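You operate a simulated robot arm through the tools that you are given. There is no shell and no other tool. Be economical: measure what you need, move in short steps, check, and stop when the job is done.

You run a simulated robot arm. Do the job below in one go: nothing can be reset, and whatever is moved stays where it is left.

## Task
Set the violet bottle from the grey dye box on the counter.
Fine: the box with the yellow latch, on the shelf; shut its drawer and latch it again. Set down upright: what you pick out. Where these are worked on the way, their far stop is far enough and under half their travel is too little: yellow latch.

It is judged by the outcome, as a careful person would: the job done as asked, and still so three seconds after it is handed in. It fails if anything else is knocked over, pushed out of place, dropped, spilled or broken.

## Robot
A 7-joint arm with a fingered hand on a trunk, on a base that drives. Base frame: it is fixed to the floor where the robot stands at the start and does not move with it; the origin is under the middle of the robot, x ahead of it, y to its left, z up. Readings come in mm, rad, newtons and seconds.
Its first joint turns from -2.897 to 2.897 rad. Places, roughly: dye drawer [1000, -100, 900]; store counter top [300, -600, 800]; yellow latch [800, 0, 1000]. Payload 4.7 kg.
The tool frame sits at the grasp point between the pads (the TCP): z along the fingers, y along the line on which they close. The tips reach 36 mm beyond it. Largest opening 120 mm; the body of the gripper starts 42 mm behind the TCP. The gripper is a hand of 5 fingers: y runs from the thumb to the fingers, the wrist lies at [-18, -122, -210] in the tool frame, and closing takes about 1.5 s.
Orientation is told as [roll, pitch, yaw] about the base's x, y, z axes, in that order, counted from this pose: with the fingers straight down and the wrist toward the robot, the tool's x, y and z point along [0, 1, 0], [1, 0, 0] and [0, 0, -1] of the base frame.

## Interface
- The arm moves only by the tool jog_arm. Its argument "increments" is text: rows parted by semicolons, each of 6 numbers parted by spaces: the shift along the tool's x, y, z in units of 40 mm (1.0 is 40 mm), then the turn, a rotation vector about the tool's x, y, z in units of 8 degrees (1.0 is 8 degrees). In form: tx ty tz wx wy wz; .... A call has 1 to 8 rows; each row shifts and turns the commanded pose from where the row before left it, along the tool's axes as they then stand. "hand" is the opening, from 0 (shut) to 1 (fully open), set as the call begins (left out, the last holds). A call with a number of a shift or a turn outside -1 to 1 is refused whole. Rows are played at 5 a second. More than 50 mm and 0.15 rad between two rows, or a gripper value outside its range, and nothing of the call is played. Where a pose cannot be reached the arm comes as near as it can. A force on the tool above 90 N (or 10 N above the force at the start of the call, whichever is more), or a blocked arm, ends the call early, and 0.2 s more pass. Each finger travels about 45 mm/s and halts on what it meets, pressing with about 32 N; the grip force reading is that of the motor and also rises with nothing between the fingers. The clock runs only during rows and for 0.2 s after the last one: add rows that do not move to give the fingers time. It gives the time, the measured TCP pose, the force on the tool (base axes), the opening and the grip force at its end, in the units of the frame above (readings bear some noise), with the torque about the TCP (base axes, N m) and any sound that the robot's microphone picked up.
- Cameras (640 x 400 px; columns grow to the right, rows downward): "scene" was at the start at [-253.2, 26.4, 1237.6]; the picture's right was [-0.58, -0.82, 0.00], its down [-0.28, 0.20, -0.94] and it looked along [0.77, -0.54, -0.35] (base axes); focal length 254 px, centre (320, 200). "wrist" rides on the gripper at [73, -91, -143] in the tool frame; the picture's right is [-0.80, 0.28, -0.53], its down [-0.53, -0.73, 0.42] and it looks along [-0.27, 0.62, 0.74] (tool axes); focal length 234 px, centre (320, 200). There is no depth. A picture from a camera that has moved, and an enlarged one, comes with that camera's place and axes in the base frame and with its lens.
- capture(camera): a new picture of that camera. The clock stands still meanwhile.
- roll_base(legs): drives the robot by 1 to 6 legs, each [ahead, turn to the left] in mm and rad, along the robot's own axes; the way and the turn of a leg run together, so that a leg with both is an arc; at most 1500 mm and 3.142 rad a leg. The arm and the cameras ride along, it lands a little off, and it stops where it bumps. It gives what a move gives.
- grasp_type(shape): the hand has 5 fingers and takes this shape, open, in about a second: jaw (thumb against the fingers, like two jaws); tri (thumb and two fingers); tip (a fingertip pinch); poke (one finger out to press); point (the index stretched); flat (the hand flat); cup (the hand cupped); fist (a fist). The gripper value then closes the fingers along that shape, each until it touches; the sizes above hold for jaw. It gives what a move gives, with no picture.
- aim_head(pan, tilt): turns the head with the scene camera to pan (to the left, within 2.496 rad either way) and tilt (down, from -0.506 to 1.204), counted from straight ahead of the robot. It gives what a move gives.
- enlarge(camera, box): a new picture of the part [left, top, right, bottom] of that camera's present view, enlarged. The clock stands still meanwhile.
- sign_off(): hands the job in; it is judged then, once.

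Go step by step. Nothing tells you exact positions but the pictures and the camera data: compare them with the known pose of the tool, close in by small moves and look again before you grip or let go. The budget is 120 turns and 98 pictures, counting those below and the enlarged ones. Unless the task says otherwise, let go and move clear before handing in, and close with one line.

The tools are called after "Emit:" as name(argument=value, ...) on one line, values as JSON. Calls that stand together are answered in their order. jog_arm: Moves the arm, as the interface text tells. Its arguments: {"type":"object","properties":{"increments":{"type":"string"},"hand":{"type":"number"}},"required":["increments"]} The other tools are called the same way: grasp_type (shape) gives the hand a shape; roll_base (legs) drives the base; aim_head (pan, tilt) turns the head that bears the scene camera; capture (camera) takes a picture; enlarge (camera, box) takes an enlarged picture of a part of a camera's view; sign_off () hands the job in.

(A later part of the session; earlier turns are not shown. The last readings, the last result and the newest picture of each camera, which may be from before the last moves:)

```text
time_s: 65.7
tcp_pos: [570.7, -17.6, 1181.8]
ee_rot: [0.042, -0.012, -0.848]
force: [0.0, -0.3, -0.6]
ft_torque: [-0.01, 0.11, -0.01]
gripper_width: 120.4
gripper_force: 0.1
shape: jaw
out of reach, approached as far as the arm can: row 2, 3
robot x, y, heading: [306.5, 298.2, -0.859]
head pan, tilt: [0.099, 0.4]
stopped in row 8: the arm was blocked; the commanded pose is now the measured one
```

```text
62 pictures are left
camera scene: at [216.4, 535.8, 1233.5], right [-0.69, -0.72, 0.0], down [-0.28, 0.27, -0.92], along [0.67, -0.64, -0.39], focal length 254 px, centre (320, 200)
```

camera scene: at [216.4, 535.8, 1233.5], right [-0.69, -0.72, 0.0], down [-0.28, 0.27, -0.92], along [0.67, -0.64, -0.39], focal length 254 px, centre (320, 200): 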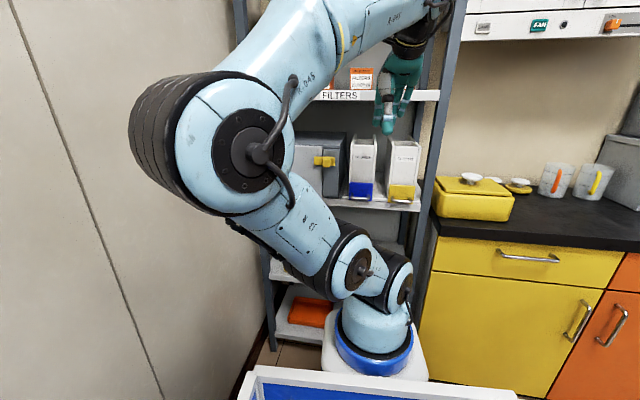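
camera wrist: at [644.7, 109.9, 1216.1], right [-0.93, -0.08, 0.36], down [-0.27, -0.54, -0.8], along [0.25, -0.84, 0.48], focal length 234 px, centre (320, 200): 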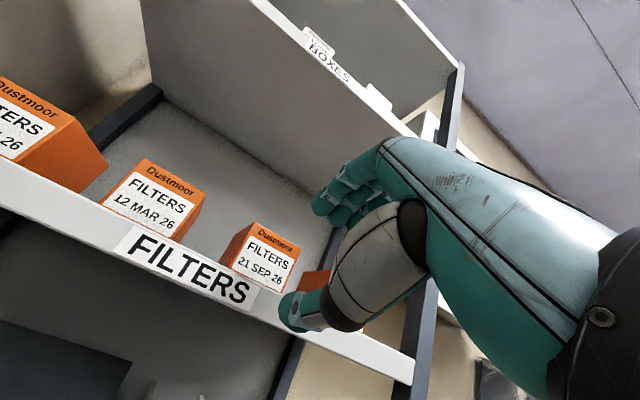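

The arm is back in the elbow-left posture that worked before. Now I tilt the fingers forward, moving left a bit.

Emit:
jog_arm(hand=0.6, increments="0 1 0 0 0 0;0 0 0 -1 0 0;0 0 0 -1 0 0;0 0 0 -1 0 0;0 0 0 -1 0 0;0 0 0 -1 0 0;0 0 0 -1 0 0;0 0 0 -1 0 0")

Emit:
jog_arm(increments="0 0 0 -1 0 0;0 -1 0 -1 0 0;0 -1 0 -0.5 0 0;0 -1 0 0 0 0;0 0 0 0 0 0")

Emit:
capture(camera="scene")

Emit:
capture(camera="wrist")

```text
time_s: 67.5
tcp_pos: [605.5, -72.4, 1181.5]
ee_rot: [0.077, -0.991, -0.913]
force: [-1.5, 0.8, 0.5]
ft_torque: [-0.05, 0.02, 0.01]
gripper_width: 72.3
gripper_force: 0.0
shape: jaw
out of reach, approached as far as the arm can: row 5, 6, 7, 8
robot x, y, heading: [303.0, 297.0, -0.862]
head pan, tilt: [0.099, 0.4]
```

```text
time_s: 68.7
tcp_pos: [576.1, -75.1, 1077.1]
ee_rot: [0.172, -1.334, -1.014]
force: [-0.5, -0.2, -1.2]
ft_torque: [0.04, -0.01, 0.0]
gripper_width: 72.2
gripper_force: 0.0
shape: jaw
out of reach, approached as far as the arm can: row 2, 3, 4
robot x, y, heading: [300.7, 299.2, -0.864]
head pan, tilt: [0.099, 0.4]
```

```text
61 pictures are left
camera scene: at [216.1, 535.8, 1233.4], right [-0.69, -0.72, 0.0], down [-0.28, 0.27, -0.92], along [0.67, -0.64, -0.39], focal length 254 px, centre (320, 200)
```

scene: 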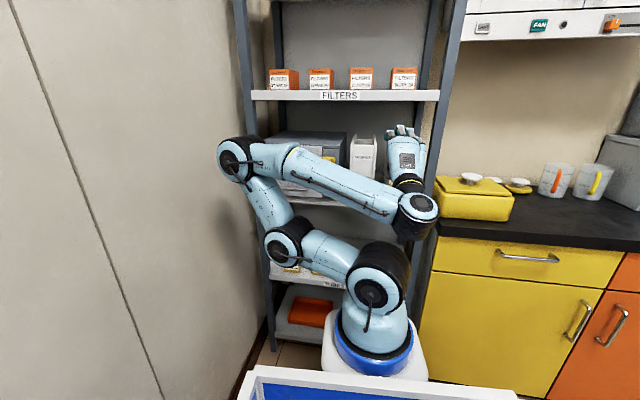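

```text
60 pictures are left
camera wrist: at [527.3, 95.0, 1025.6], right [-0.91, -0.21, 0.36], down [-0.21, -0.51, -0.83], along [0.36, -0.83, 0.42], focal length 234 px, centre (320, 200)
```

wrist: 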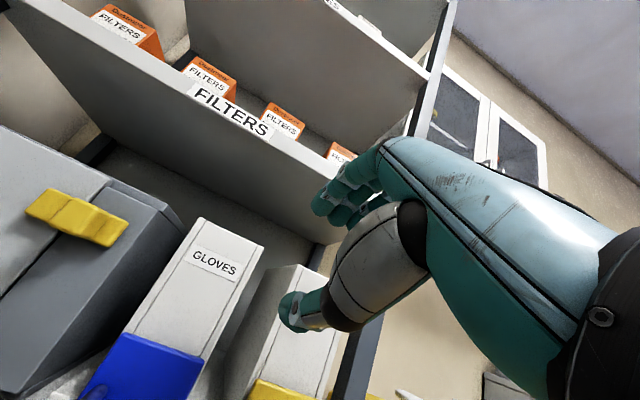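

Hand is level, right of the box; I now slide it left in front of the latch.

Emit:
jog_arm(increments="1 0 -0.1 0 0 0;1 0 -0.1 0 0 0;1 0 -0.1 0 0 0;1 0 -0.1 0 0 0;0 0 0 0 0 0")

Emit:
capture(camera="scene")

Emit:
capture(camera="wrist")

```text
time_s: 69.9
tcp_pos: [611.9, -60.8, 1140.1]
ee_rot: [0.175, -1.333, -1.018]
force: [-0.4, 1.0, 0.6]
ft_torque: [0.02, 0.01, -0.01]
gripper_width: 72.5
gripper_force: 0.0
shape: jaw
out of reach, approached as far as the arm can: row 1, 2, 3, 4
robot x, y, heading: [300.7, 297.1, -0.865]
head pan, tilt: [0.099, 0.4]
```

```text
59 pictures are left
camera scene: at [216.0, 535.8, 1233.4], right [-0.69, -0.72, 0.0], down [-0.28, 0.27, -0.92], along [0.67, -0.64, -0.39], focal length 254 px, centre (320, 200)
```

scene: 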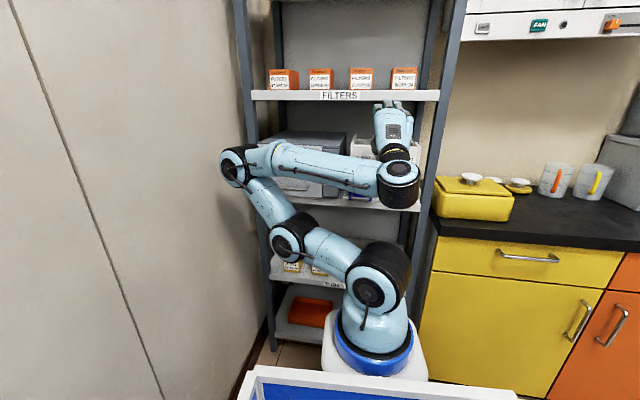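

```text
58 pictures are left
camera wrist: at [562.6, 109.0, 1087.7], right [-0.91, -0.21, 0.36], down [-0.21, -0.51, -0.83], along [0.36, -0.83, 0.42], focal length 234 px, centre (320, 200)
```

wrist: 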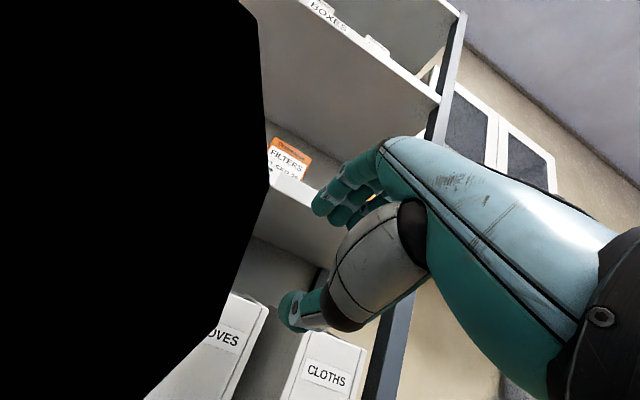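

The wrist prefers to point radially from the arm's axis, so I'll angle the hand about 14° left while arcing toward the knob.

Emit:
jog_arm(increments="0.3 -0.8 -0.2 0 0.5 0;0.5 -0.8 0 0 0.5 0;0.6 -0.6 0.2 0 0.5 0;0.6 -0.4 0.3 0 0.3 0;0.6 0 0.3 0 0 0;0 0 0 0 0 0")

Emit:
capture(camera="wrist")

```text
time_s: 71.3
tcp_pos: [616.2, -46.4, 1082.6]
ee_rot: [0.427, -1.336, -1.018]
force: [-0.6, 0.7, 0.9]
ft_torque: [0.05, -0.01, 0.0]
gripper_width: 72.0
gripper_force: 0.0
shape: jaw
out of reach, approached as far as the arm can: row 1, 2, 3, 4, 5
robot x, y, heading: [300.4, 298.5, -0.867]
head pan, tilt: [0.099, 0.4]
```

```text
57 pictures are left
camera wrist: at [528.3, 109.4, 1033.3], right [-0.85, -0.43, 0.31], down [-0.04, -0.52, -0.85], along [0.53, -0.74, 0.42], focal length 234 px, centre (320, 200)
```

wrist: 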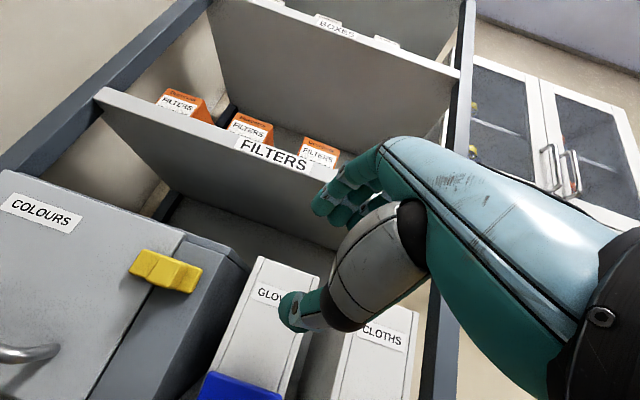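

Emit:
jog_arm(increments="0.3 0 0.8 0 0 0;0.5 0 0.6 0 0 0;0.8 -0.4 0 0 0 0;0.8 -0.4 0 0 0 0;0 -0.4 0 0 0 0;0 0 0 0 0 0")

Emit:
capture(camera="wrist")

Emit:
capture(camera="scene")

```text
time_s: 72.7
tcp_pos: [690.8, -72.9, 1072.1]
ee_rot: [0.424, -1.335, -1.069]
force: [6.0, 4.2, -0.1]
ft_torque: [-0.06, 0.04, -0.49]
gripper_width: 72.0
gripper_force: 0.0
shape: jaw
out of reach, approached as far as the arm can: row 1, 2, 3, 4, 5
robot x, y, heading: [302.4, 296.3, -0.865]
head pan, tilt: [0.099, 0.4]
```

```text
56 pictures are left
camera wrist: at [612.9, 86.5, 1022.2], right [-0.87, -0.39, 0.31], down [-0.07, -0.52, -0.85], along [0.49, -0.76, 0.42], focal length 234 px, centre (320, 200)
```

wrist: 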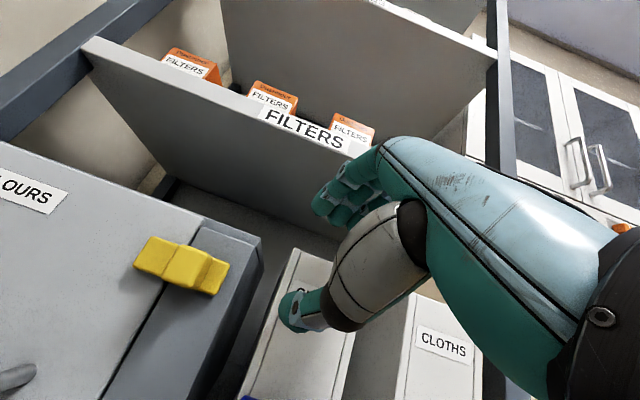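

```text
55 pictures are left
camera scene: at [215.9, 535.8, 1233.4], right [-0.69, -0.72, 0.0], down [-0.28, 0.27, -0.92], along [0.67, -0.64, -0.39], focal length 254 px, centre (320, 200)
```

scene: 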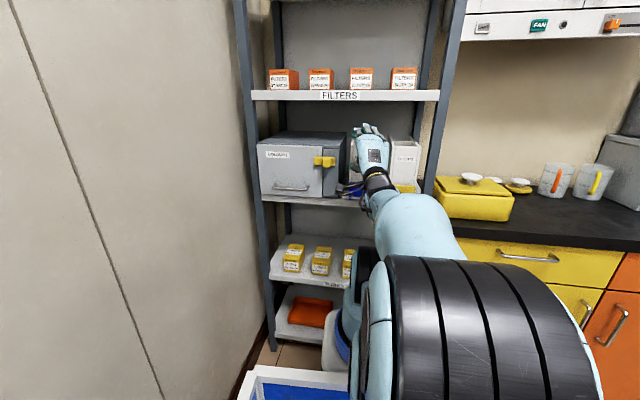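

The arm has found the good posture (elbow behind), but I feel a slight touch near the GLOVES box. I back off, then move left.

Emit:
jog_arm(increments="0 0 -0.8 0 0 0;0 0 -0.6 0 0 0;0 0 0 0 0 0")

Emit:
jog_arm(increments="0.8 0 0 0 0 0;0.8 -0.3 0 0 0 0;0.8 -0.3 0 0 0 0;0 0 0 0 0 0")

Emit:
capture(camera="wrist")

Emit:
capture(camera="scene")

```text
time_s: 73.5
tcp_pos: [659.4, -60.7, 1102.5]
ee_rot: [0.425, -1.335, -1.016]
force: [-1.0, 0.0, 0.9]
ft_torque: [0.0, 0.01, 0.04]
gripper_width: 72.1
gripper_force: 0.1
shape: jaw
out of reach, approached as far as the arm can: row 1, 2
robot x, y, heading: [302.5, 297.7, -0.861]
head pan, tilt: [0.099, 0.4]
```

```text
time_s: 74.5
tcp_pos: [686.5, -45.5, 1112.5]
ee_rot: [0.435, -1.342, -1.025]
force: [0.0, 0.0, 0.2]
ft_torque: [0.01, 0.01, -0.01]
gripper_width: 72.0
gripper_force: 0.0
shape: jaw
out of reach, approached as far as the arm can: row 1, 2, 3
robot x, y, heading: [300.5, 298.2, -0.864]
head pan, tilt: [0.099, 0.4]
```

```text
54 pictures are left
camera wrist: at [600.3, 109.7, 1062.4], right [-0.85, -0.43, 0.3], down [-0.04, -0.52, -0.85], along [0.53, -0.74, 0.43], focal length 234 px, centre (320, 200)
```

wrist: 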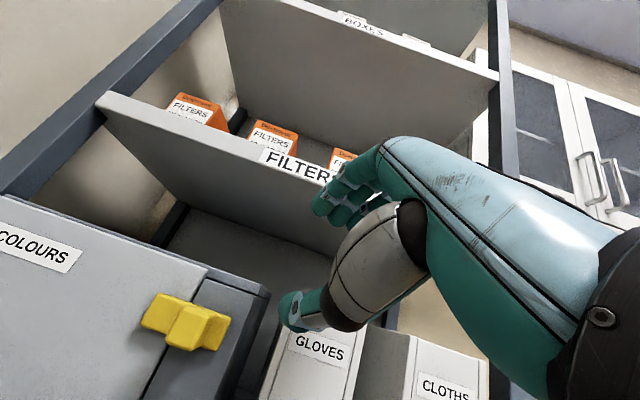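

```text
53 pictures are left
camera scene: at [216.0, 535.8, 1233.4], right [-0.69, -0.72, 0.0], down [-0.28, 0.27, -0.92], along [0.67, -0.64, -0.39], focal length 254 px, centre (320, 200)
```

scene: 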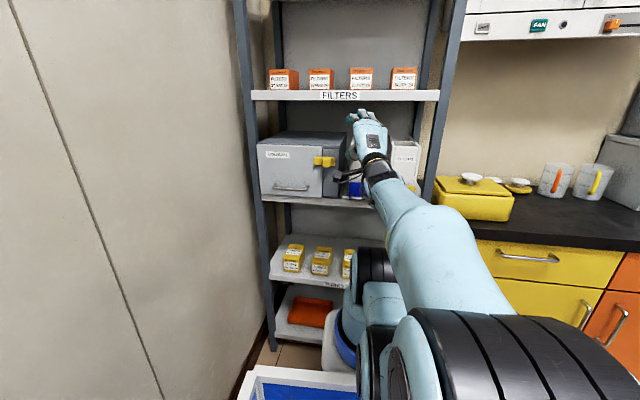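

The level-hand tilt seems to be what strains the wrist. I'll go back to fingers-down, then turn the hand 90° so thumb and fingers straddle the knob left/right, with a gentler forward tilt.

Emit:
jog_arm(increments="0 0 -1 1 0 0;0 0 -1 1 0 0;0 0 0 1 0 0;0 0 0 1 0 0;0 0 0 1 0 0;0 0 0 1 0 0;0 0 0 1 0 0;0 0 0 1 0 0")

Emit:
capture(camera="scene")

```text
time_s: 76.3
tcp_pos: [665.4, -35.1, 1128.4]
ee_rot: [0.1, -0.458, -0.643]
force: [-0.3, 0.1, -0.5]
ft_torque: [0.01, -0.03, 0.01]
gripper_width: 72.0
gripper_force: 0.1
shape: jaw
out of reach, approached as far as the arm can: row 1, 2
robot x, y, heading: [303.5, 298.4, -0.856]
head pan, tilt: [0.099, 0.4]
```

```text
52 pictures are left
camera scene: at [216.1, 535.8, 1233.4], right [-0.69, -0.72, 0.0], down [-0.28, 0.27, -0.92], along [0.67, -0.64, -0.39], focal length 254 px, centre (320, 200)
```

scene: 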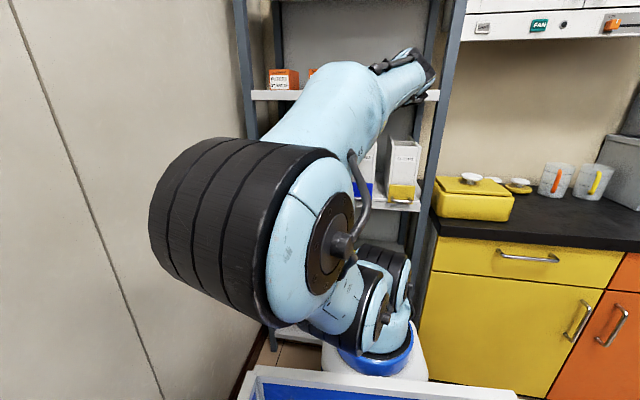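

This posture is natural. Now I rotate the hand about its own axis so that it will straddle the knob sideways.

Emit:
jog_arm(increments="0 0 0 0 0 -1;0 0 0 0 0 -1;0 0 0 0 0 -1;0 0 0 0 0 -1;0 0 0 0 0 -1;0 0 0 0 0 -1;0 0 0 0 0 -1;0 0 0 0 0 -1")

Emit:
capture(camera="scene")

Emit:
capture(camera="wrist")

```text
time_s: 78.1
tcp_pos: [666.2, -35.0, 1129.4]
ee_rot: [-0.385, -0.278, 0.553]
force: [0.9, 0.4, -0.1]
ft_torque: [0.0, -0.03, 0.0]
gripper_width: 71.9
gripper_force: 0.1
shape: jaw
robot x, y, heading: [298.0, 298.3, -0.858]
head pan, tilt: [0.099, 0.4]
```

```text
51 pictures are left
camera scene: at [216.0, 535.8, 1233.4], right [-0.69, -0.72, 0.0], down [-0.28, 0.27, -0.92], along [0.67, -0.64, -0.39], focal length 254 px, centre (320, 200)
```

scene: 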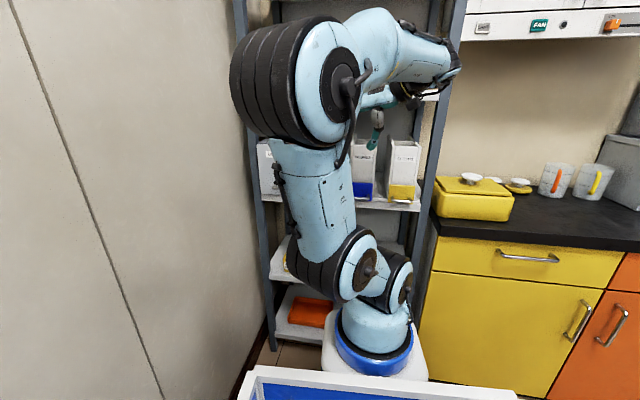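

```text
50 pictures are left
camera wrist: at [503.4, 6.0, 1206.3], right [0.33, -0.44, 0.83], down [-0.21, -0.9, -0.39], along [0.92, -0.05, -0.39], focal length 234 px, centre (320, 200)
```

wrist: 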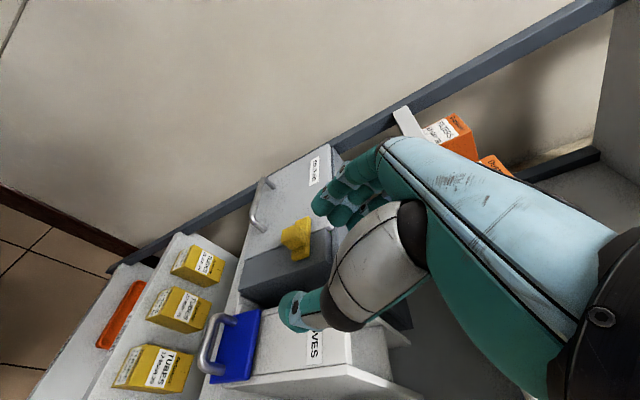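

That pose works well. Next, square the hand to the shelf at 55° tilt and move to a pre-grasp point in front of the knob.

Emit:
jog_arm(increments="0 0 0 0.216 -0.794 -0.376;0 0 0 0.216 -0.794 -0.376;0 0 0 0.216 -0.794 -0.376;0 0 0 0.216 -0.794 -0.376;0 0 0 0.216 -0.794 -0.376;0.25 0.8 0.2 0 0 0;0.25 0.8 0.2 0 0 0;0.25 0.73 0.2 0 0 0")

Emit:
capture(camera="scene")

Emit:
capture(camera="wrist")

```text
time_s: 80.1
tcp_pos: [721.2, -26.3, 1090.0]
ee_rot: [-0.959, 0.001, 0.489]
force: [0.5, -1.0, 0.6]
ft_torque: [0.03, -0.02, 0.06]
gripper_width: 71.8
gripper_force: 0.1
shape: jaw
robot x, y, heading: [303.4, 297.0, -0.859]
head pan, tilt: [0.099, 0.4]
stopped in row 8: the arm was blocked; the commanded pose is now the measured one
```

```text
49 pictures are left
camera scene: at [215.7, 535.6, 1233.5], right [-0.69, -0.72, 0.0], down [-0.28, 0.27, -0.92], along [0.67, -0.64, -0.39], focal length 254 px, centre (320, 200)
```

scene: 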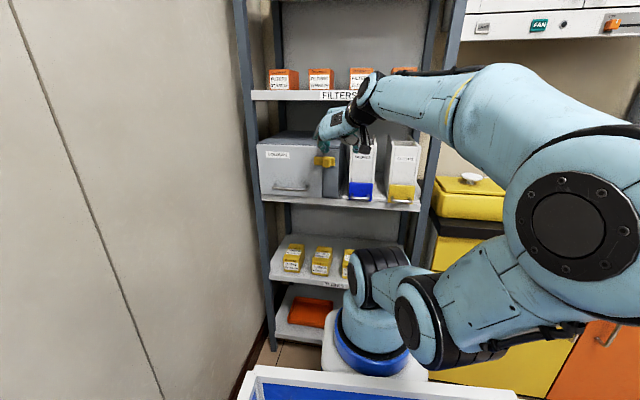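

```text
48 pictures are left
camera wrist: at [566.3, 71.1, 1114.2], right [0.26, 0.1, 0.96], down [-0.34, -0.92, 0.19], along [0.9, -0.38, -0.21], focal length 234 px, centre (320, 200)
```

wrist: 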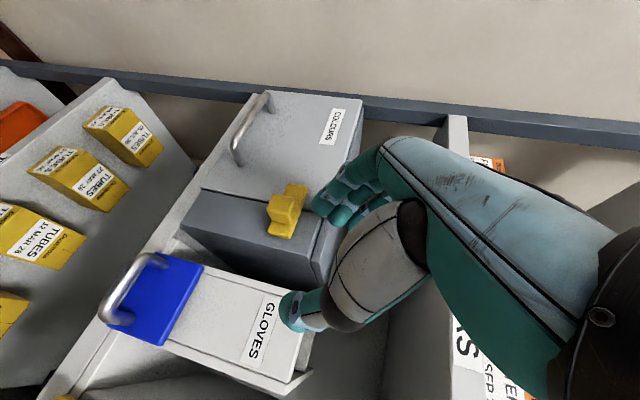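

The hand now straddles sideways, ~44 mm right of the knob. I correct the yaw slightly and shift left.

Emit:
jog_arm(increments="0 0 0 -0.51 0 -0.36;0 0 0 -0.51 0 -0.36;0.07 0.55 -0.1 0 0 0;0.07 0.55 -0.1 0 0 0;0 0 0 0 0 0")

Emit:
enlarge(camera="wrist", box=[200, 100, 440, 340])

Emit:
enlarge(camera="scene", box=[250, 60, 430, 220])

```text
time_s: 81.3
tcp_pos: [751.1, 8.2, 1089.8]
ee_rot: [-0.961, 0.001, 0.661]
force: [0.4, -0.2, -1.3]
ft_torque: [0.04, 0.03, 0.0]
gripper_width: 71.9
gripper_force: 0.0
shape: jaw
robot x, y, heading: [303.0, 293.8, -0.858]
head pan, tilt: [0.099, 0.4]
```

```text
1.67 times, centred on (320, 220) of wrist
camera zoom: at [580.8, 77.2, 1114.0], right [0.24, 0.15, 0.96], down [-0.18, -0.97, 0.19], along [0.95, -0.22, -0.21], focal length 390 px, centre (320, 167)
```

zoom: 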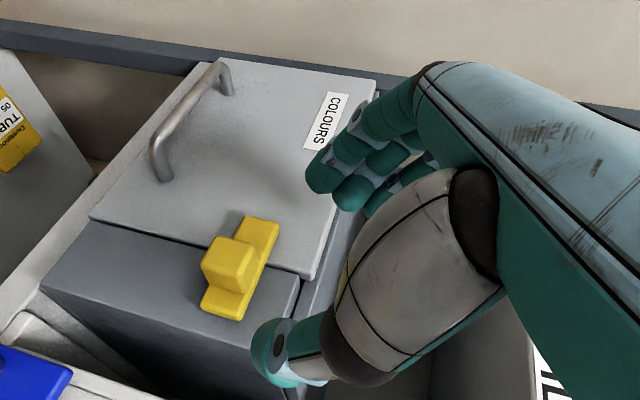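

```text
2.50 times, centred on (340, 140) of scene
camera zoom: at [215.9, 535.8, 1233.5], right [-0.69, -0.72, 0.0], down [-0.28, 0.27, -0.92], along [0.67, -0.64, -0.39], focal length 635 px, centre (270, 350)
```

zoom: 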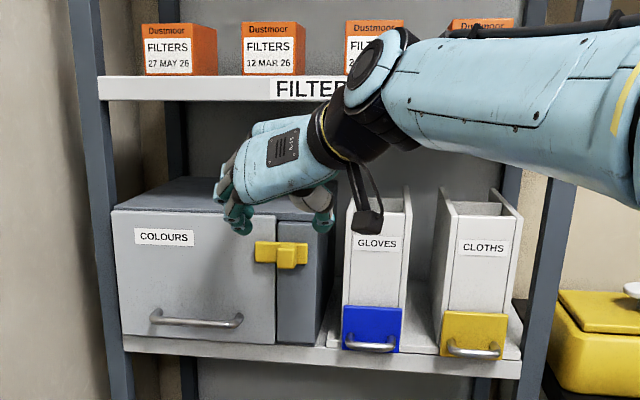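

Hand is well placed over the knob, which I now place at (786, -42, 1022). I'll try a steeper forward tilt so the fingertips come in flatter, watching reach.

Emit:
jog_arm(increments="0 0 -0.5 0 -0.7 0;0 0 -0.5 0 -0.7 0;0 0 0 0 -0.7 0;0 0 0 0 0 0")

```text
time_s: 82.3
tcp_pos: [730.6, 33.4, 1111.1]
ee_rot: [-1.253, 0.0, 0.664]
force: [1.2, 1.1, 0.5]
ft_torque: [0.01, -0.01, 0.02]
gripper_width: 72.0
gripper_force: 0.1
shape: jaw
robot x, y, heading: [302.5, 297.5, -0.862]
head pan, tilt: [0.099, 0.4]
```

Tilt of 72° is reachable. Now going in to the knob, first two-thirds of the way.

Emit:
jog_arm(increments="0.6 0 0.3 0 0 0;0.6 0 0.5 0 0 0;0.08 -0.08 0.7 0 0 0;0 0 0 0 0 0")

Emit:
enlarge(camera="wrist", box=[200, 100, 440, 340])

Emit:
enlarge(camera="scene", box=[270, 90, 390, 190])

```text
time_s: 83.3
tcp_pos: [743.7, 10.0, 1042.2]
ee_rot: [-1.227, 0.02, 0.659]
force: [0.3, 0.0, 0.1]
ft_torque: [0.01, 0.01, -0.03]
gripper_width: 71.9
gripper_force: 0.0
shape: jaw
out of reach, approached as far as the arm can: row 3
robot x, y, heading: [299.9, 299.1, -0.866]
head pan, tilt: [0.099, 0.4]
```

```text
1.67 times, centred on (320, 220) of wrist
camera zoom: at [574.8, 79.8, 1025.6], right [0.1, 0.36, 0.93], down [-0.22, -0.9, 0.37], along [0.97, -0.24, -0.01], focal length 390 px, centre (320, 167)
```

zoom: 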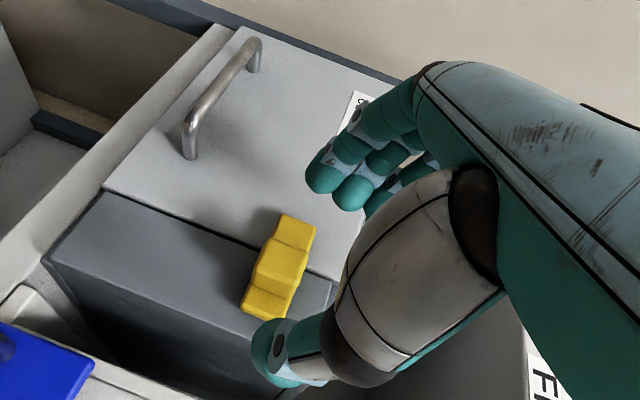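

```text
4.00 times, centred on (330, 140) of scene
camera zoom: at [215.9, 535.7, 1233.5], right [-0.69, -0.72, 0.0], down [-0.28, 0.27, -0.92], along [0.67, -0.64, -0.39], focal length 1015 px, centre (280, 440)
```

zoom: 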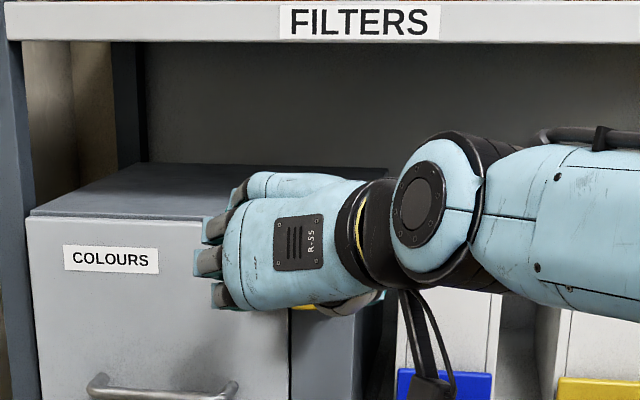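

The arm is at its limit here, but the base has room ahead, so I'll inch the base forward.

Emit:
roll_base(legs=[[32, 0]])

Emit:
enlarge(camera="wrist", box=[200, 100, 440, 340])

```text
time_s: 84.1
tcp_pos: [764.1, -14.1, 1043.5]
ee_rot: [-1.227, 0.021, 0.658]
force: [-0.4, -0.1, -0.3]
ft_torque: [-0.01, -0.01, 0.0]
gripper_width: 71.9
gripper_force: 0.0
shape: jaw
robot x, y, heading: [322.5, 272.0, -0.862]
head pan, tilt: [0.099, 0.4]
```

```text
1.67 times, centred on (320, 220) of wrist
camera zoom: at [595.4, 55.8, 1025.6], right [0.1, 0.36, 0.93], down [-0.22, -0.9, 0.37], along [0.97, -0.24, -0.01], focal length 390 px, centre (320, 167)
```

zoom: 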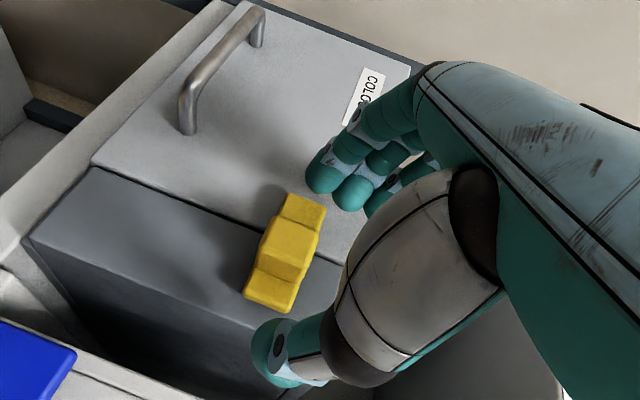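

Emit:
roll_base(legs=[[14, 0]])

Emit:
jog_arm(hand=0.1, increments="0 0 0 0 0 0;0 0 0 0 0 0;0 0 0 0 0 0;0 0 0 0 0 0;0 0 0 0 0 0;0 0 0 0 0 0;0 0 0 0 0 0")

Emit:
enlarge(camera="wrist", box=[200, 100, 440, 340])

```text
time_s: 84.9
tcp_pos: [774.2, -25.5, 1042.3]
ee_rot: [-1.225, 0.022, 0.658]
force: [-0.3, 0.4, -0.5]
ft_torque: [0.0, 0.0, -0.01]
gripper_width: 71.7
gripper_force: 0.0
shape: jaw
robot x, y, heading: [333.5, 264.2, -0.858]
head pan, tilt: [0.099, 0.4]
```

```text
time_s: 86.5
tcp_pos: [773.6, -25.8, 1043.2]
ee_rot: [-1.227, 0.021, 0.657]
force: [-12.8, -1.8, 1.5]
ft_torque: [0.01, -0.04, -0.76]
gripper_width: 13.2
gripper_force: 32.3
shape: jaw
robot x, y, heading: [329.8, 262.2, -0.862]
head pan, tilt: [0.099, 0.4]
```

```text
1.67 times, centred on (320, 220) of wrist
camera zoom: at [603.9, 44.8, 1025.8], right [0.1, 0.36, 0.93], down [-0.22, -0.9, 0.37], along [0.97, -0.24, -0.01], focal length 390 px, centre (320, 167)
```

zoom: 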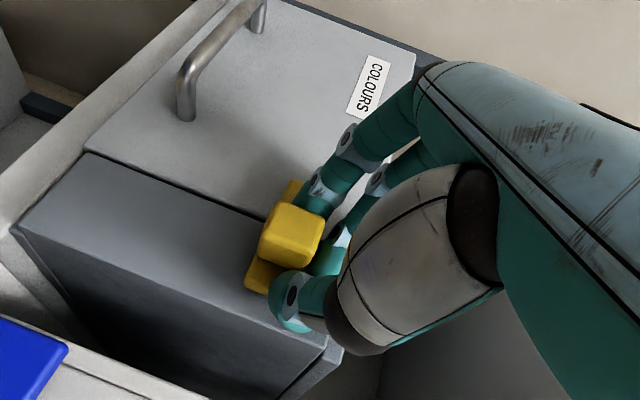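

I have contact on both sides of the knob. Now a gentle pull to the right to see if the bar slides.

Emit:
jog_arm(increments="0 -0.25 0 0 0 0;0 -0.25 0 0 0 0;0 0 0 0 0 0")

Emit:
enlarge(camera="wrist", box=[200, 100, 440, 340])

```text
time_s: 87.3
tcp_pos: [757.0, -37.6, 1043.8]
ee_rot: [-1.224, 0.021, 0.66]
force: [-6.7, 10.0, 4.6]
ft_torque: [0.21, -0.2, -0.11]
gripper_width: 12.5
gripper_force: 31.7
shape: jaw
robot x, y, heading: [333.2, 263.7, -0.862]
head pan, tilt: [0.099, 0.4]
```

```text
1.67 times, centred on (320, 220) of wrist
camera zoom: at [588.1, 33.2, 1025.8], right [0.1, 0.36, 0.93], down [-0.22, -0.9, 0.37], along [0.97, -0.24, -0.01], focal length 390 px, centre (320, 167)
```

zoom: 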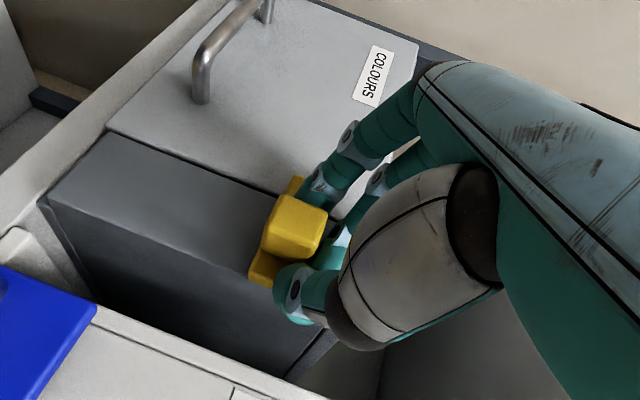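

It slides: the bar moved right with the hand. Continuing to its stop.

Emit:
jog_arm(increments="0 -0.25 0 0 0 0;0 -0.25 0 0 0 0;0 -0.25 0 0 0 0;0 0 0 0 0 0")

Emit:
enlarge(camera="wrist", box=[200, 100, 440, 340])

```text
time_s: 88.3
tcp_pos: [734.6, -54.7, 1042.5]
ee_rot: [-1.228, 0.022, 0.659]
force: [-2.3, 29.3, 9.6]
ft_torque: [0.51, -0.39, 1.26]
gripper_width: 13.5
gripper_force: 31.9
shape: jaw
robot x, y, heading: [333.1, 258.0, -0.863]
head pan, tilt: [0.099, 0.4]
```

```text
1.67 times, centred on (320, 220) of wrist
camera zoom: at [565.0, 16.3, 1026.4], right [0.1, 0.36, 0.93], down [-0.22, -0.9, 0.37], along [0.97, -0.24, -0.01], focal length 390 px, centre (320, 167)
```

zoom: 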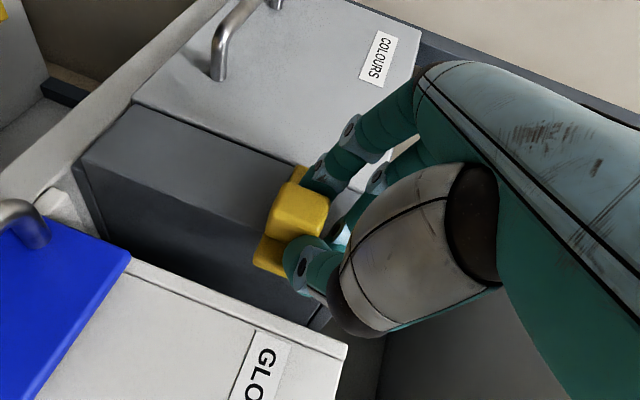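

The bar has about cleared the seam and the force is rising; a little more to confirm the far stop.

Emit:
jog_arm(increments="0 -0.2 0 0 0 0;0 0 0 0 0 0")

Emit:
enlarge(camera="wrist", box=[240, 140, 400, 280])

```text
time_s: 88.9
tcp_pos: [728.9, -58.5, 1043.5]
ee_rot: [-1.228, 0.021, 0.662]
force: [4.8, 36.6, 9.5]
ft_torque: [0.67, -0.57, 1.71]
gripper_width: 14.9
gripper_force: 31.6
shape: jaw
robot x, y, heading: [331.8, 265.7, -0.861]
head pan, tilt: [0.099, 0.4]
```

```text
2.86 times, centred on (320, 210) of wrist
camera zoom: at [559.0, 11.6, 1026.3], right [0.1, 0.36, 0.93], down [-0.22, -0.9, 0.37], along [0.97, -0.24, -0.01], focal length 669 px, centre (320, 171)
```

zoom: 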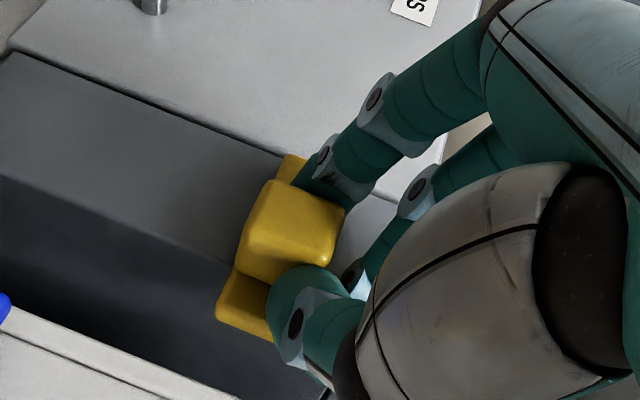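

Latch appears at its far stop with the bar clear of the seam. Releasing and backing out to check.

Emit:
jog_arm(hand=0.5, increments="0 0.05 0 0 0 0;0 0 0 0 0 0;0 0 0 0 0 0;0 0 0 0 0 0;0 0 -0.7 0 0 0;0 0 -0.7 0 0 0;0 0 -0.7 0 0 0;0 0 0 0 0 0")

Emit:
capture(camera="wrist")

Emit:
capture(camera="scene")

```text
time_s: 90.7
tcp_pos: [701.9, -12.0, 1068.7]
ee_rot: [-1.225, 0.022, 0.67]
force: [0.3, -4.1, 0.0]
ft_torque: [0.13, -0.01, 0.13]
gripper_width: 59.9
gripper_force: 0.0
shape: jaw
out of reach, approached as far as the arm can: row 6, 7
robot x, y, heading: [334.2, 263.4, -0.869]
head pan, tilt: [0.099, 0.4]
```

```text
38 pictures are left
camera wrist: at [531.5, 56.0, 1051.6], right [0.1, 0.36, 0.93], down [-0.21, -0.9, 0.37], along [0.97, -0.23, -0.01], focal length 234 px, centre (320, 200)
```

wrist: 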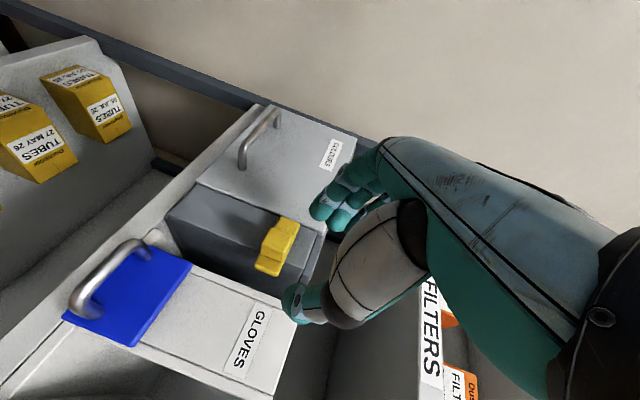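

```text
37 pictures are left
camera scene: at [246.9, 500.2, 1233.7], right [-0.69, -0.72, 0.0], down [-0.28, 0.27, -0.92], along [0.67, -0.64, -0.39], focal length 254 px, centre (320, 200)
```

scene: 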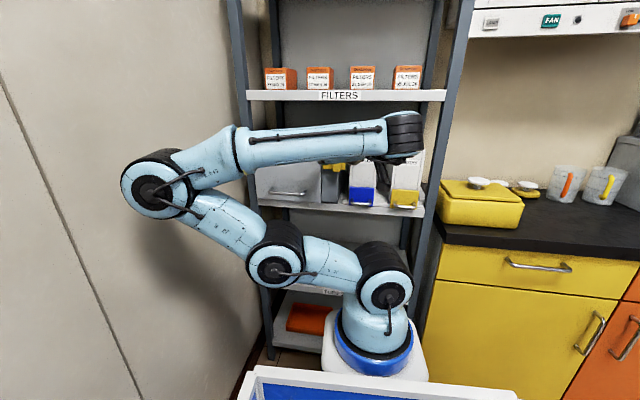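

The latch bar is clear of the seam. Next, fingers-down with thumb in front and fingers behind to take the drawer handle; first I unwind the hand in front of the shelf.

Emit:
jog_arm(hand=0.6, increments="-0.7 0 -0.3 0 0 0;-0.7 0 -0.3 0 1 0;0 0 0 0 1 0;0 0 0 0 1 0;0 0 0 0 1 0;0 0 0 0 1 0;0 0 0 0 1 0;0 0 0 0 0 0")

Emit:
jog_arm(increments="0 0 0 0 0 1;0 0 0 0 0 1;0 0 0 0 0 1;0 0 0 0 0 1;0 0 0 0 0 1;0 0 0 0 0 1;0 0 0 0 0 1;0 0 0 0 0 1")

Emit:
jog_arm(increments="0 0 0 0 0 1;0 0 0 0 0 1;0 0 0 0 0 1;0 0 0 0 0 0.25;0 0 0 0 0 0")

Emit:
capture(camera="scene")

```text
time_s: 92.5
tcp_pos: [700.3, -9.8, 1130.0]
ee_rot: [-0.386, 0.021, 0.659]
force: [0.5, -0.1, 1.1]
ft_torque: [-0.01, -0.01, 0.01]
gripper_width: 71.8
gripper_force: 0.1
shape: jaw
robot x, y, heading: [331.5, 263.9, -0.859]
head pan, tilt: [0.099, 0.4]
```

```text
time_s: 94.3
tcp_pos: [690.1, -34.1, 1130.0]
ee_rot: [-0.199, -0.34, -0.539]
force: [1.3, 6.2, 0.1]
ft_torque: [-0.51, 0.1, -0.18]
gripper_width: 72.0
gripper_force: 0.1
shape: jaw
robot x, y, heading: [334.9, 260.0, -0.862]
head pan, tilt: [0.099, 0.4]
```

```text
time_s: 95.5
tcp_pos: [700.7, -9.8, 1131.3]
ee_rot: [-0.021, -0.388, -0.905]
force: [-0.3, -0.1, -0.1]
ft_torque: [-0.02, 0.01, -0.02]
gripper_width: 71.8
gripper_force: 0.1
shape: jaw
robot x, y, heading: [328.3, 263.4, -0.86]
head pan, tilt: [0.099, 0.4]
```

```text
36 pictures are left
camera scene: at [245.9, 500.9, 1233.5], right [-0.69, -0.72, 0.0], down [-0.28, 0.27, -0.92], along [0.67, -0.64, -0.39], focal length 254 px, centre (320, 200)
```

scene: 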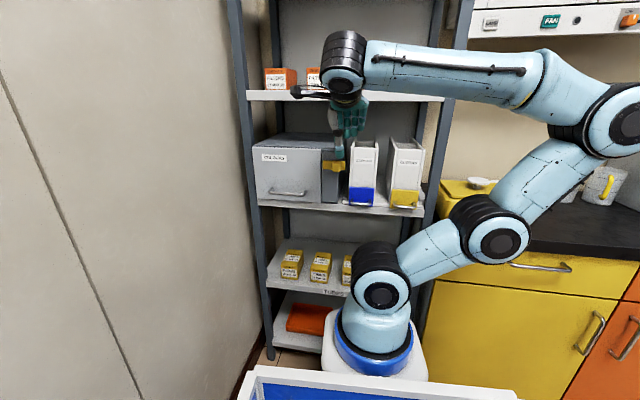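

Elbow is on the right now, hand pointing down with thumb towards me. I move left and down to just above the handle.

Emit:
jog_arm(hand=0.4, increments="0.86 -0.08 0.62 0 0 0;0.86 -0.08 0.62 0 0 0;0.86 -0.08 0.62 0 0 0;0.86 -0.08 0.62 0 0 0;0.86 -0.08 0.62 0 0 0;0 0 0 0 0 0")

Emit:
capture(camera="wrist")

Emit:
enlarge(camera="scene", box=[220, 80, 400, 230])

```text
time_s: 96.9
tcp_pos: [855.5, 66.0, 1006.4]
ee_rot: [-0.022, -0.386, -0.902]
force: [1.0, -0.2, 0.3]
ft_torque: [-0.02, 0.02, -0.01]
gripper_width: 48.5
gripper_force: 0.0
shape: jaw
robot x, y, heading: [331.9, 265.2, -0.861]
head pan, tilt: [0.099, 0.4]
```

```text
35 pictures are left
camera wrist: at [829.0, 222.5, 1103.5], right [-0.59, -0.53, 0.61], down [-0.75, 0.08, -0.66], along [0.3, -0.84, -0.44], focal length 234 px, centre (320, 200)
```

wrist: 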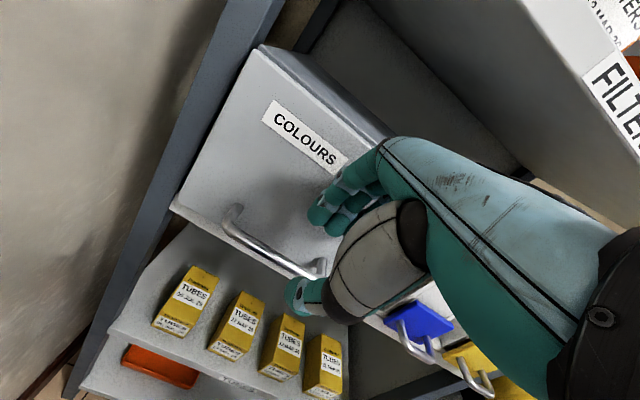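

```text
2.67 times, centred on (310, 155) of scene
camera zoom: at [245.9, 501.0, 1233.5], right [-0.69, -0.72, 0.0], down [-0.28, 0.27, -0.92], along [0.67, -0.64, -0.39], focal length 677 px, centre (347, 320)
```

zoom: 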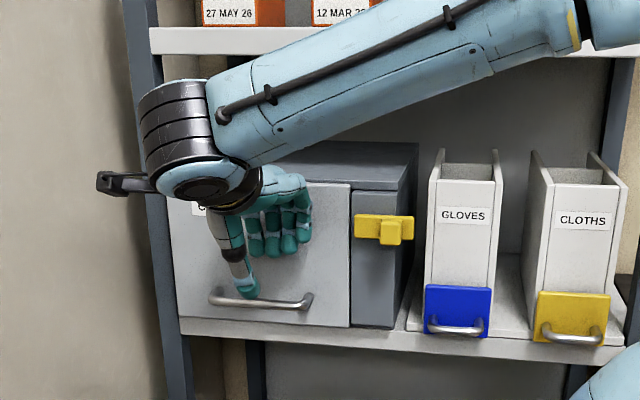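

The handle centre is at n≈511, z≈930 and the hand is right above. I shift left ~22 mm so the fingers fit between the handle's posts, then lower them behind the bar.

Emit:
jog_arm(increments="0.55 0.4 0 0 0 0;0 -0.22 0.6 0 0 0;0 -0.22 0.6 0 0 0;0 -0.22 0.6 0 0 0;0 0 0 0 0 0")

Emit:
enlarge(camera="wrist", box=[180, 120, 420, 340])

Emit:
enlarge(camera="scene", box=[220, 130, 340, 230])

```text
time_s: 98.1
tcp_pos: [880.5, 67.0, 935.8]
ee_rot: [-0.023, -0.389, -0.902]
force: [-11.4, 15.6, 7.2]
ft_torque: [-1.0, -0.63, -0.16]
gripper_width: 46.5
gripper_force: 0.0
shape: jaw
robot x, y, heading: [333.7, 262.6, -0.861]
head pan, tilt: [0.099, 0.4]
```

```text
1.82 times, centred on (300, 230) of wrist
camera zoom: at [855.2, 222.8, 1032.6], right [-0.59, -0.53, 0.61], down [-0.75, 0.07, -0.66], along [0.31, -0.84, -0.44], focal length 426 px, centre (356, 146)
```

zoom: 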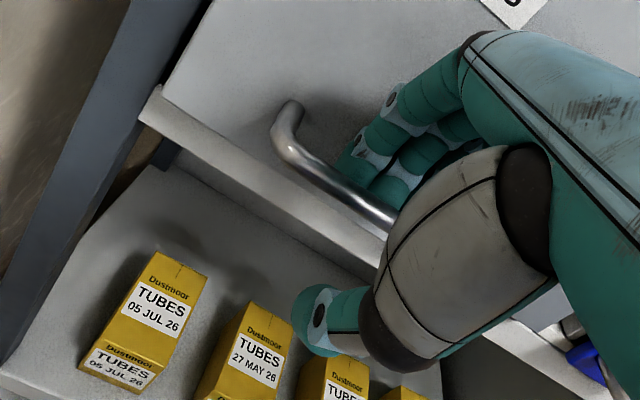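

```text
4.00 times, centred on (280, 180) of scene
camera zoom: at [245.2, 501.7, 1233.3], right [-0.69, -0.72, 0.0], down [-0.28, 0.27, -0.92], along [0.67, -0.64, -0.39], focal length 1015 px, centre (480, 280)
```

zoom: 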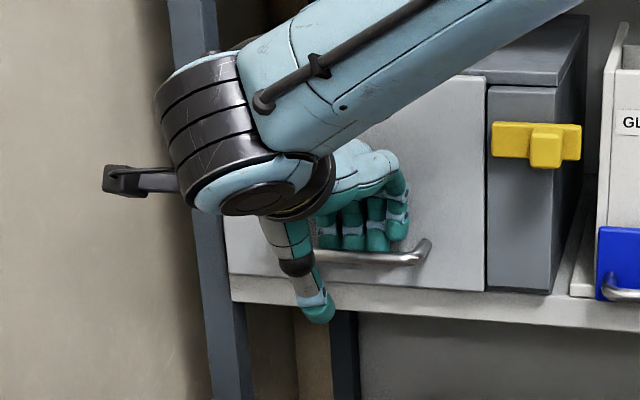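

The fingers are behind the bar and the thumb is in front. Closing on the handle.

Emit:
jog_arm(hand=0, increments="0 -0.1 0 0 0 0;0 0 0 0 0 0;0 0 0 0 0 0;0 0 0 0 0 0;0 0 0 0 0 0;0 0 0 0 0 0")

```text
time_s: 99.5
tcp_pos: [879.1, 69.6, 933.8]
ee_rot: [-0.025, -0.387, -0.902]
force: [0.4, -2.9, -7.5]
ft_torque: [-0.05, 0.2, 0.14]
gripper_width: 8.9
gripper_force: 31.5
shape: jaw
robot x, y, heading: [327.1, 262.1, -0.865]
head pan, tilt: [0.099, 0.4]
```

Gripping the bar (9 mm). Pulling the drawer toward me.

Emit:
jog_arm(increments="0 -0.46 -0.19 0 0 0;0 -0.46 -0.19 0 0 0;0 -0.46 -0.19 0 0 0;0 -0.46 -0.19 0 0 0;0 0 0 0 0 0")

Emit:
capture(camera="scene")

```text
time_s: 100.7
tcp_pos: [831.8, 132.9, 932.6]
ee_rot: [-0.025, -0.386, -0.903]
force: [7.1, 6.5, -19.4]
ft_torque: [0.34, 0.23, 0.44]
gripper_width: 8.5
gripper_force: 32.2
shape: jaw
robot x, y, heading: [332.7, 263.2, -0.856]
head pan, tilt: [0.099, 0.4]
```

```text
31 pictures are left
camera scene: at [246.5, 501.1, 1233.5], right [-0.69, -0.72, 0.0], down [-0.28, 0.27, -0.92], along [0.67, -0.64, -0.39], focal length 254 px, centre (320, 200)
```

scene: 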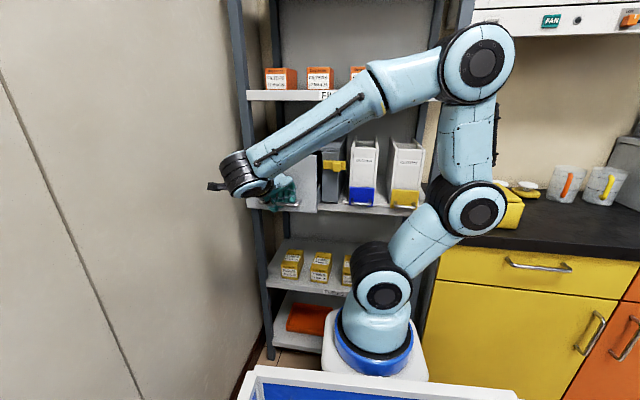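

The drawer is coming out smoothly. Pulling a further 100 mm.

Emit:
jog_arm(increments="0 -0.46 -0.19 0 0 0;0 -0.46 -0.19 0 0 0;0 -0.46 -0.19 0 0 0;0 -0.46 -0.19 0 0 0;0 -0.46 -0.19 0 0 0;0 0 0 0 0 0")

Emit:
capture(camera="scene")

Emit:
capture(camera="wrist")

```text
time_s: 102.1
tcp_pos: [769.6, 212.9, 934.3]
ee_rot: [-0.024, -0.388, -0.901]
force: [16.0, 12.5, -23.1]
ft_torque: [0.46, 0.2, 0.78]
gripper_width: 8.5
gripper_force: 31.8
shape: jaw
robot x, y, heading: [332.7, 260.2, -0.862]
head pan, tilt: [0.099, 0.4]
```

```text
30 pictures are left
camera scene: at [247.0, 501.5, 1233.4], right [-0.69, -0.72, 0.0], down [-0.28, 0.27, -0.92], along [0.67, -0.64, -0.39], focal length 254 px, centre (320, 200)
```

scene: 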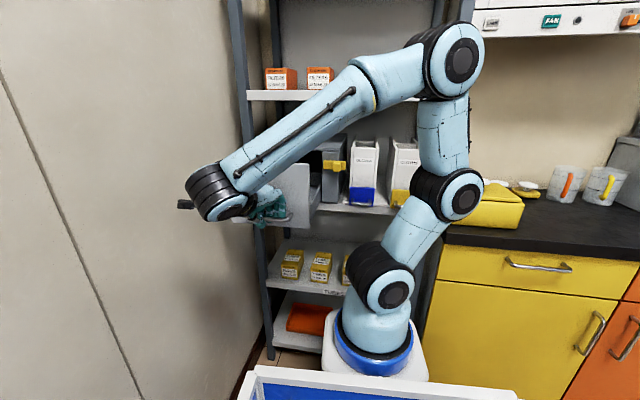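

```text
29 pictures are left
camera wrist: at [745.2, 368.0, 1030.9], right [-0.59, -0.53, 0.61], down [-0.75, 0.07, -0.66], along [0.3, -0.84, -0.44], focal length 234 px, centre (320, 200)
```

wrist: 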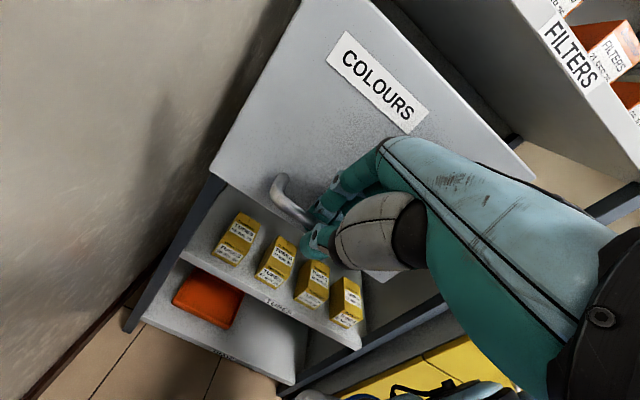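

Drawer is out about 180 mm. I'll release the handle, lift off and look inside.

Emit:
jog_arm(hand=0.4, increments="0 0 0 0 0 0;0 0 0 0 0 0;0 0 0 0 0 0;0 0 0 0 0 0;0 0.22 -0.6 0 0 0;0 0.22 -0.6 0 0 0;0 0.22 -0.6 0 0 0;0 -0.5 -0.3 0 0 0")

Emit:
jog_arm(hand=0.7, increments="0 0.4 -0.9 0 0 0;0 0.4 -0.9 0 0 0;0 0.4 -0.9 0 0 0;0 0.4 -0.9 0 0 0;0 0.4 -0.9 0 0 0;0 0 0 0.9 0 0;0 0 0 0.9 0 0;0 0 0 0.9 0 0")

Emit:
capture(camera="scene")

Emit:
capture(camera="wrist")

```text
time_s: 103.9
tcp_pos: [754.7, 233.3, 1012.2]
ee_rot: [-0.023, -0.388, -0.905]
force: [-0.6, 0.2, 0.6]
ft_torque: [0.0, -0.04, 0.02]
gripper_width: 47.9
gripper_force: 0.1
shape: jaw
robot x, y, heading: [330.5, 262.2, -0.861]
head pan, tilt: [0.099, 0.4]
```

```text
time_s: 105.7
tcp_pos: [761.6, 231.9, 1211.5]
ee_rot: [-0.023, -0.01, -0.909]
force: [0.3, -0.4, 0.4]
ft_torque: [-0.04, 0.01, 0.02]
gripper_width: 83.9
gripper_force: 0.1
shape: jaw
robot x, y, heading: [328.0, 261.8, -0.863]
head pan, tilt: [0.099, 0.4]
```

```text
28 pictures are left
camera scene: at [246.1, 501.2, 1233.4], right [-0.69, -0.72, 0.0], down [-0.28, 0.27, -0.92], along [0.67, -0.64, -0.39], focal length 254 px, centre (320, 200)
```

scene: 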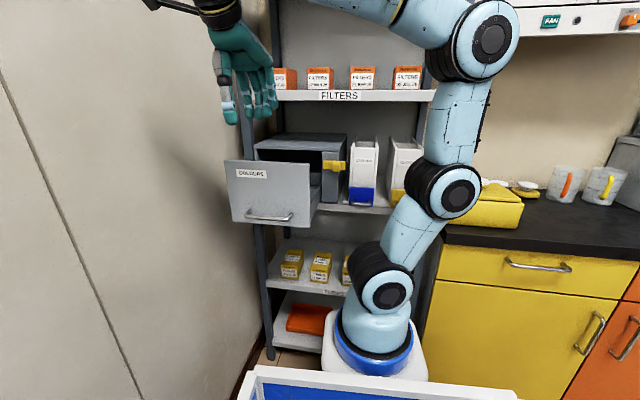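

```text
27 pictures are left
camera wrist: at [765.3, 351.1, 1353.1], right [-0.46, -0.7, 0.55], down [-0.87, 0.24, -0.42], along [0.16, -0.67, -0.73], focal length 234 px, centre (320, 200)
```

wrist: 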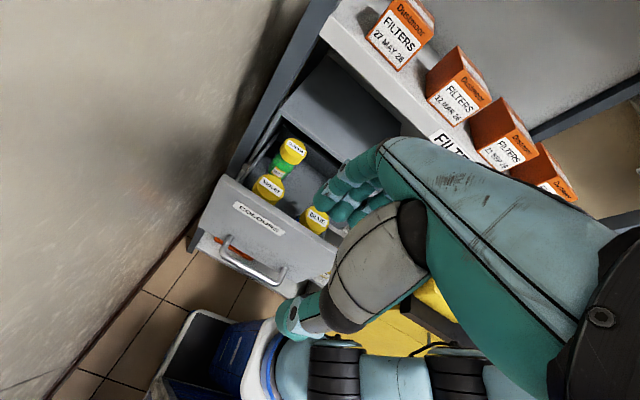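

I see bottles with yellow caps and labels in the drawer. Zooming to read them.

Emit:
enlarge(camera="wrist", box=[210, 110, 350, 250])

```text
2.86 times, centred on (280, 180) of wrist
camera zoom: at [765.3, 351.1, 1353.1], right [-0.46, -0.7, 0.55], down [-0.87, 0.24, -0.42], along [0.16, -0.67, -0.73], focal length 669 px, centre (434, 257)
```

zoom: 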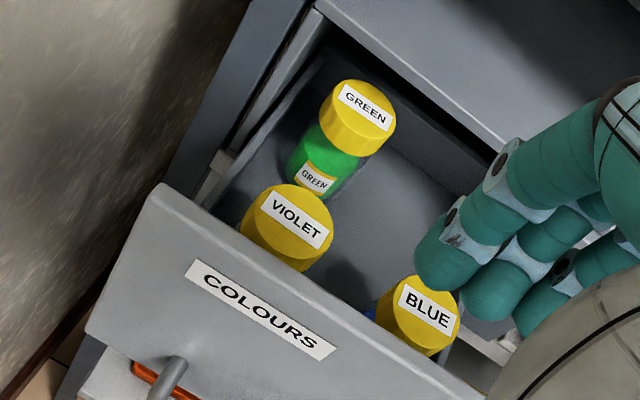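

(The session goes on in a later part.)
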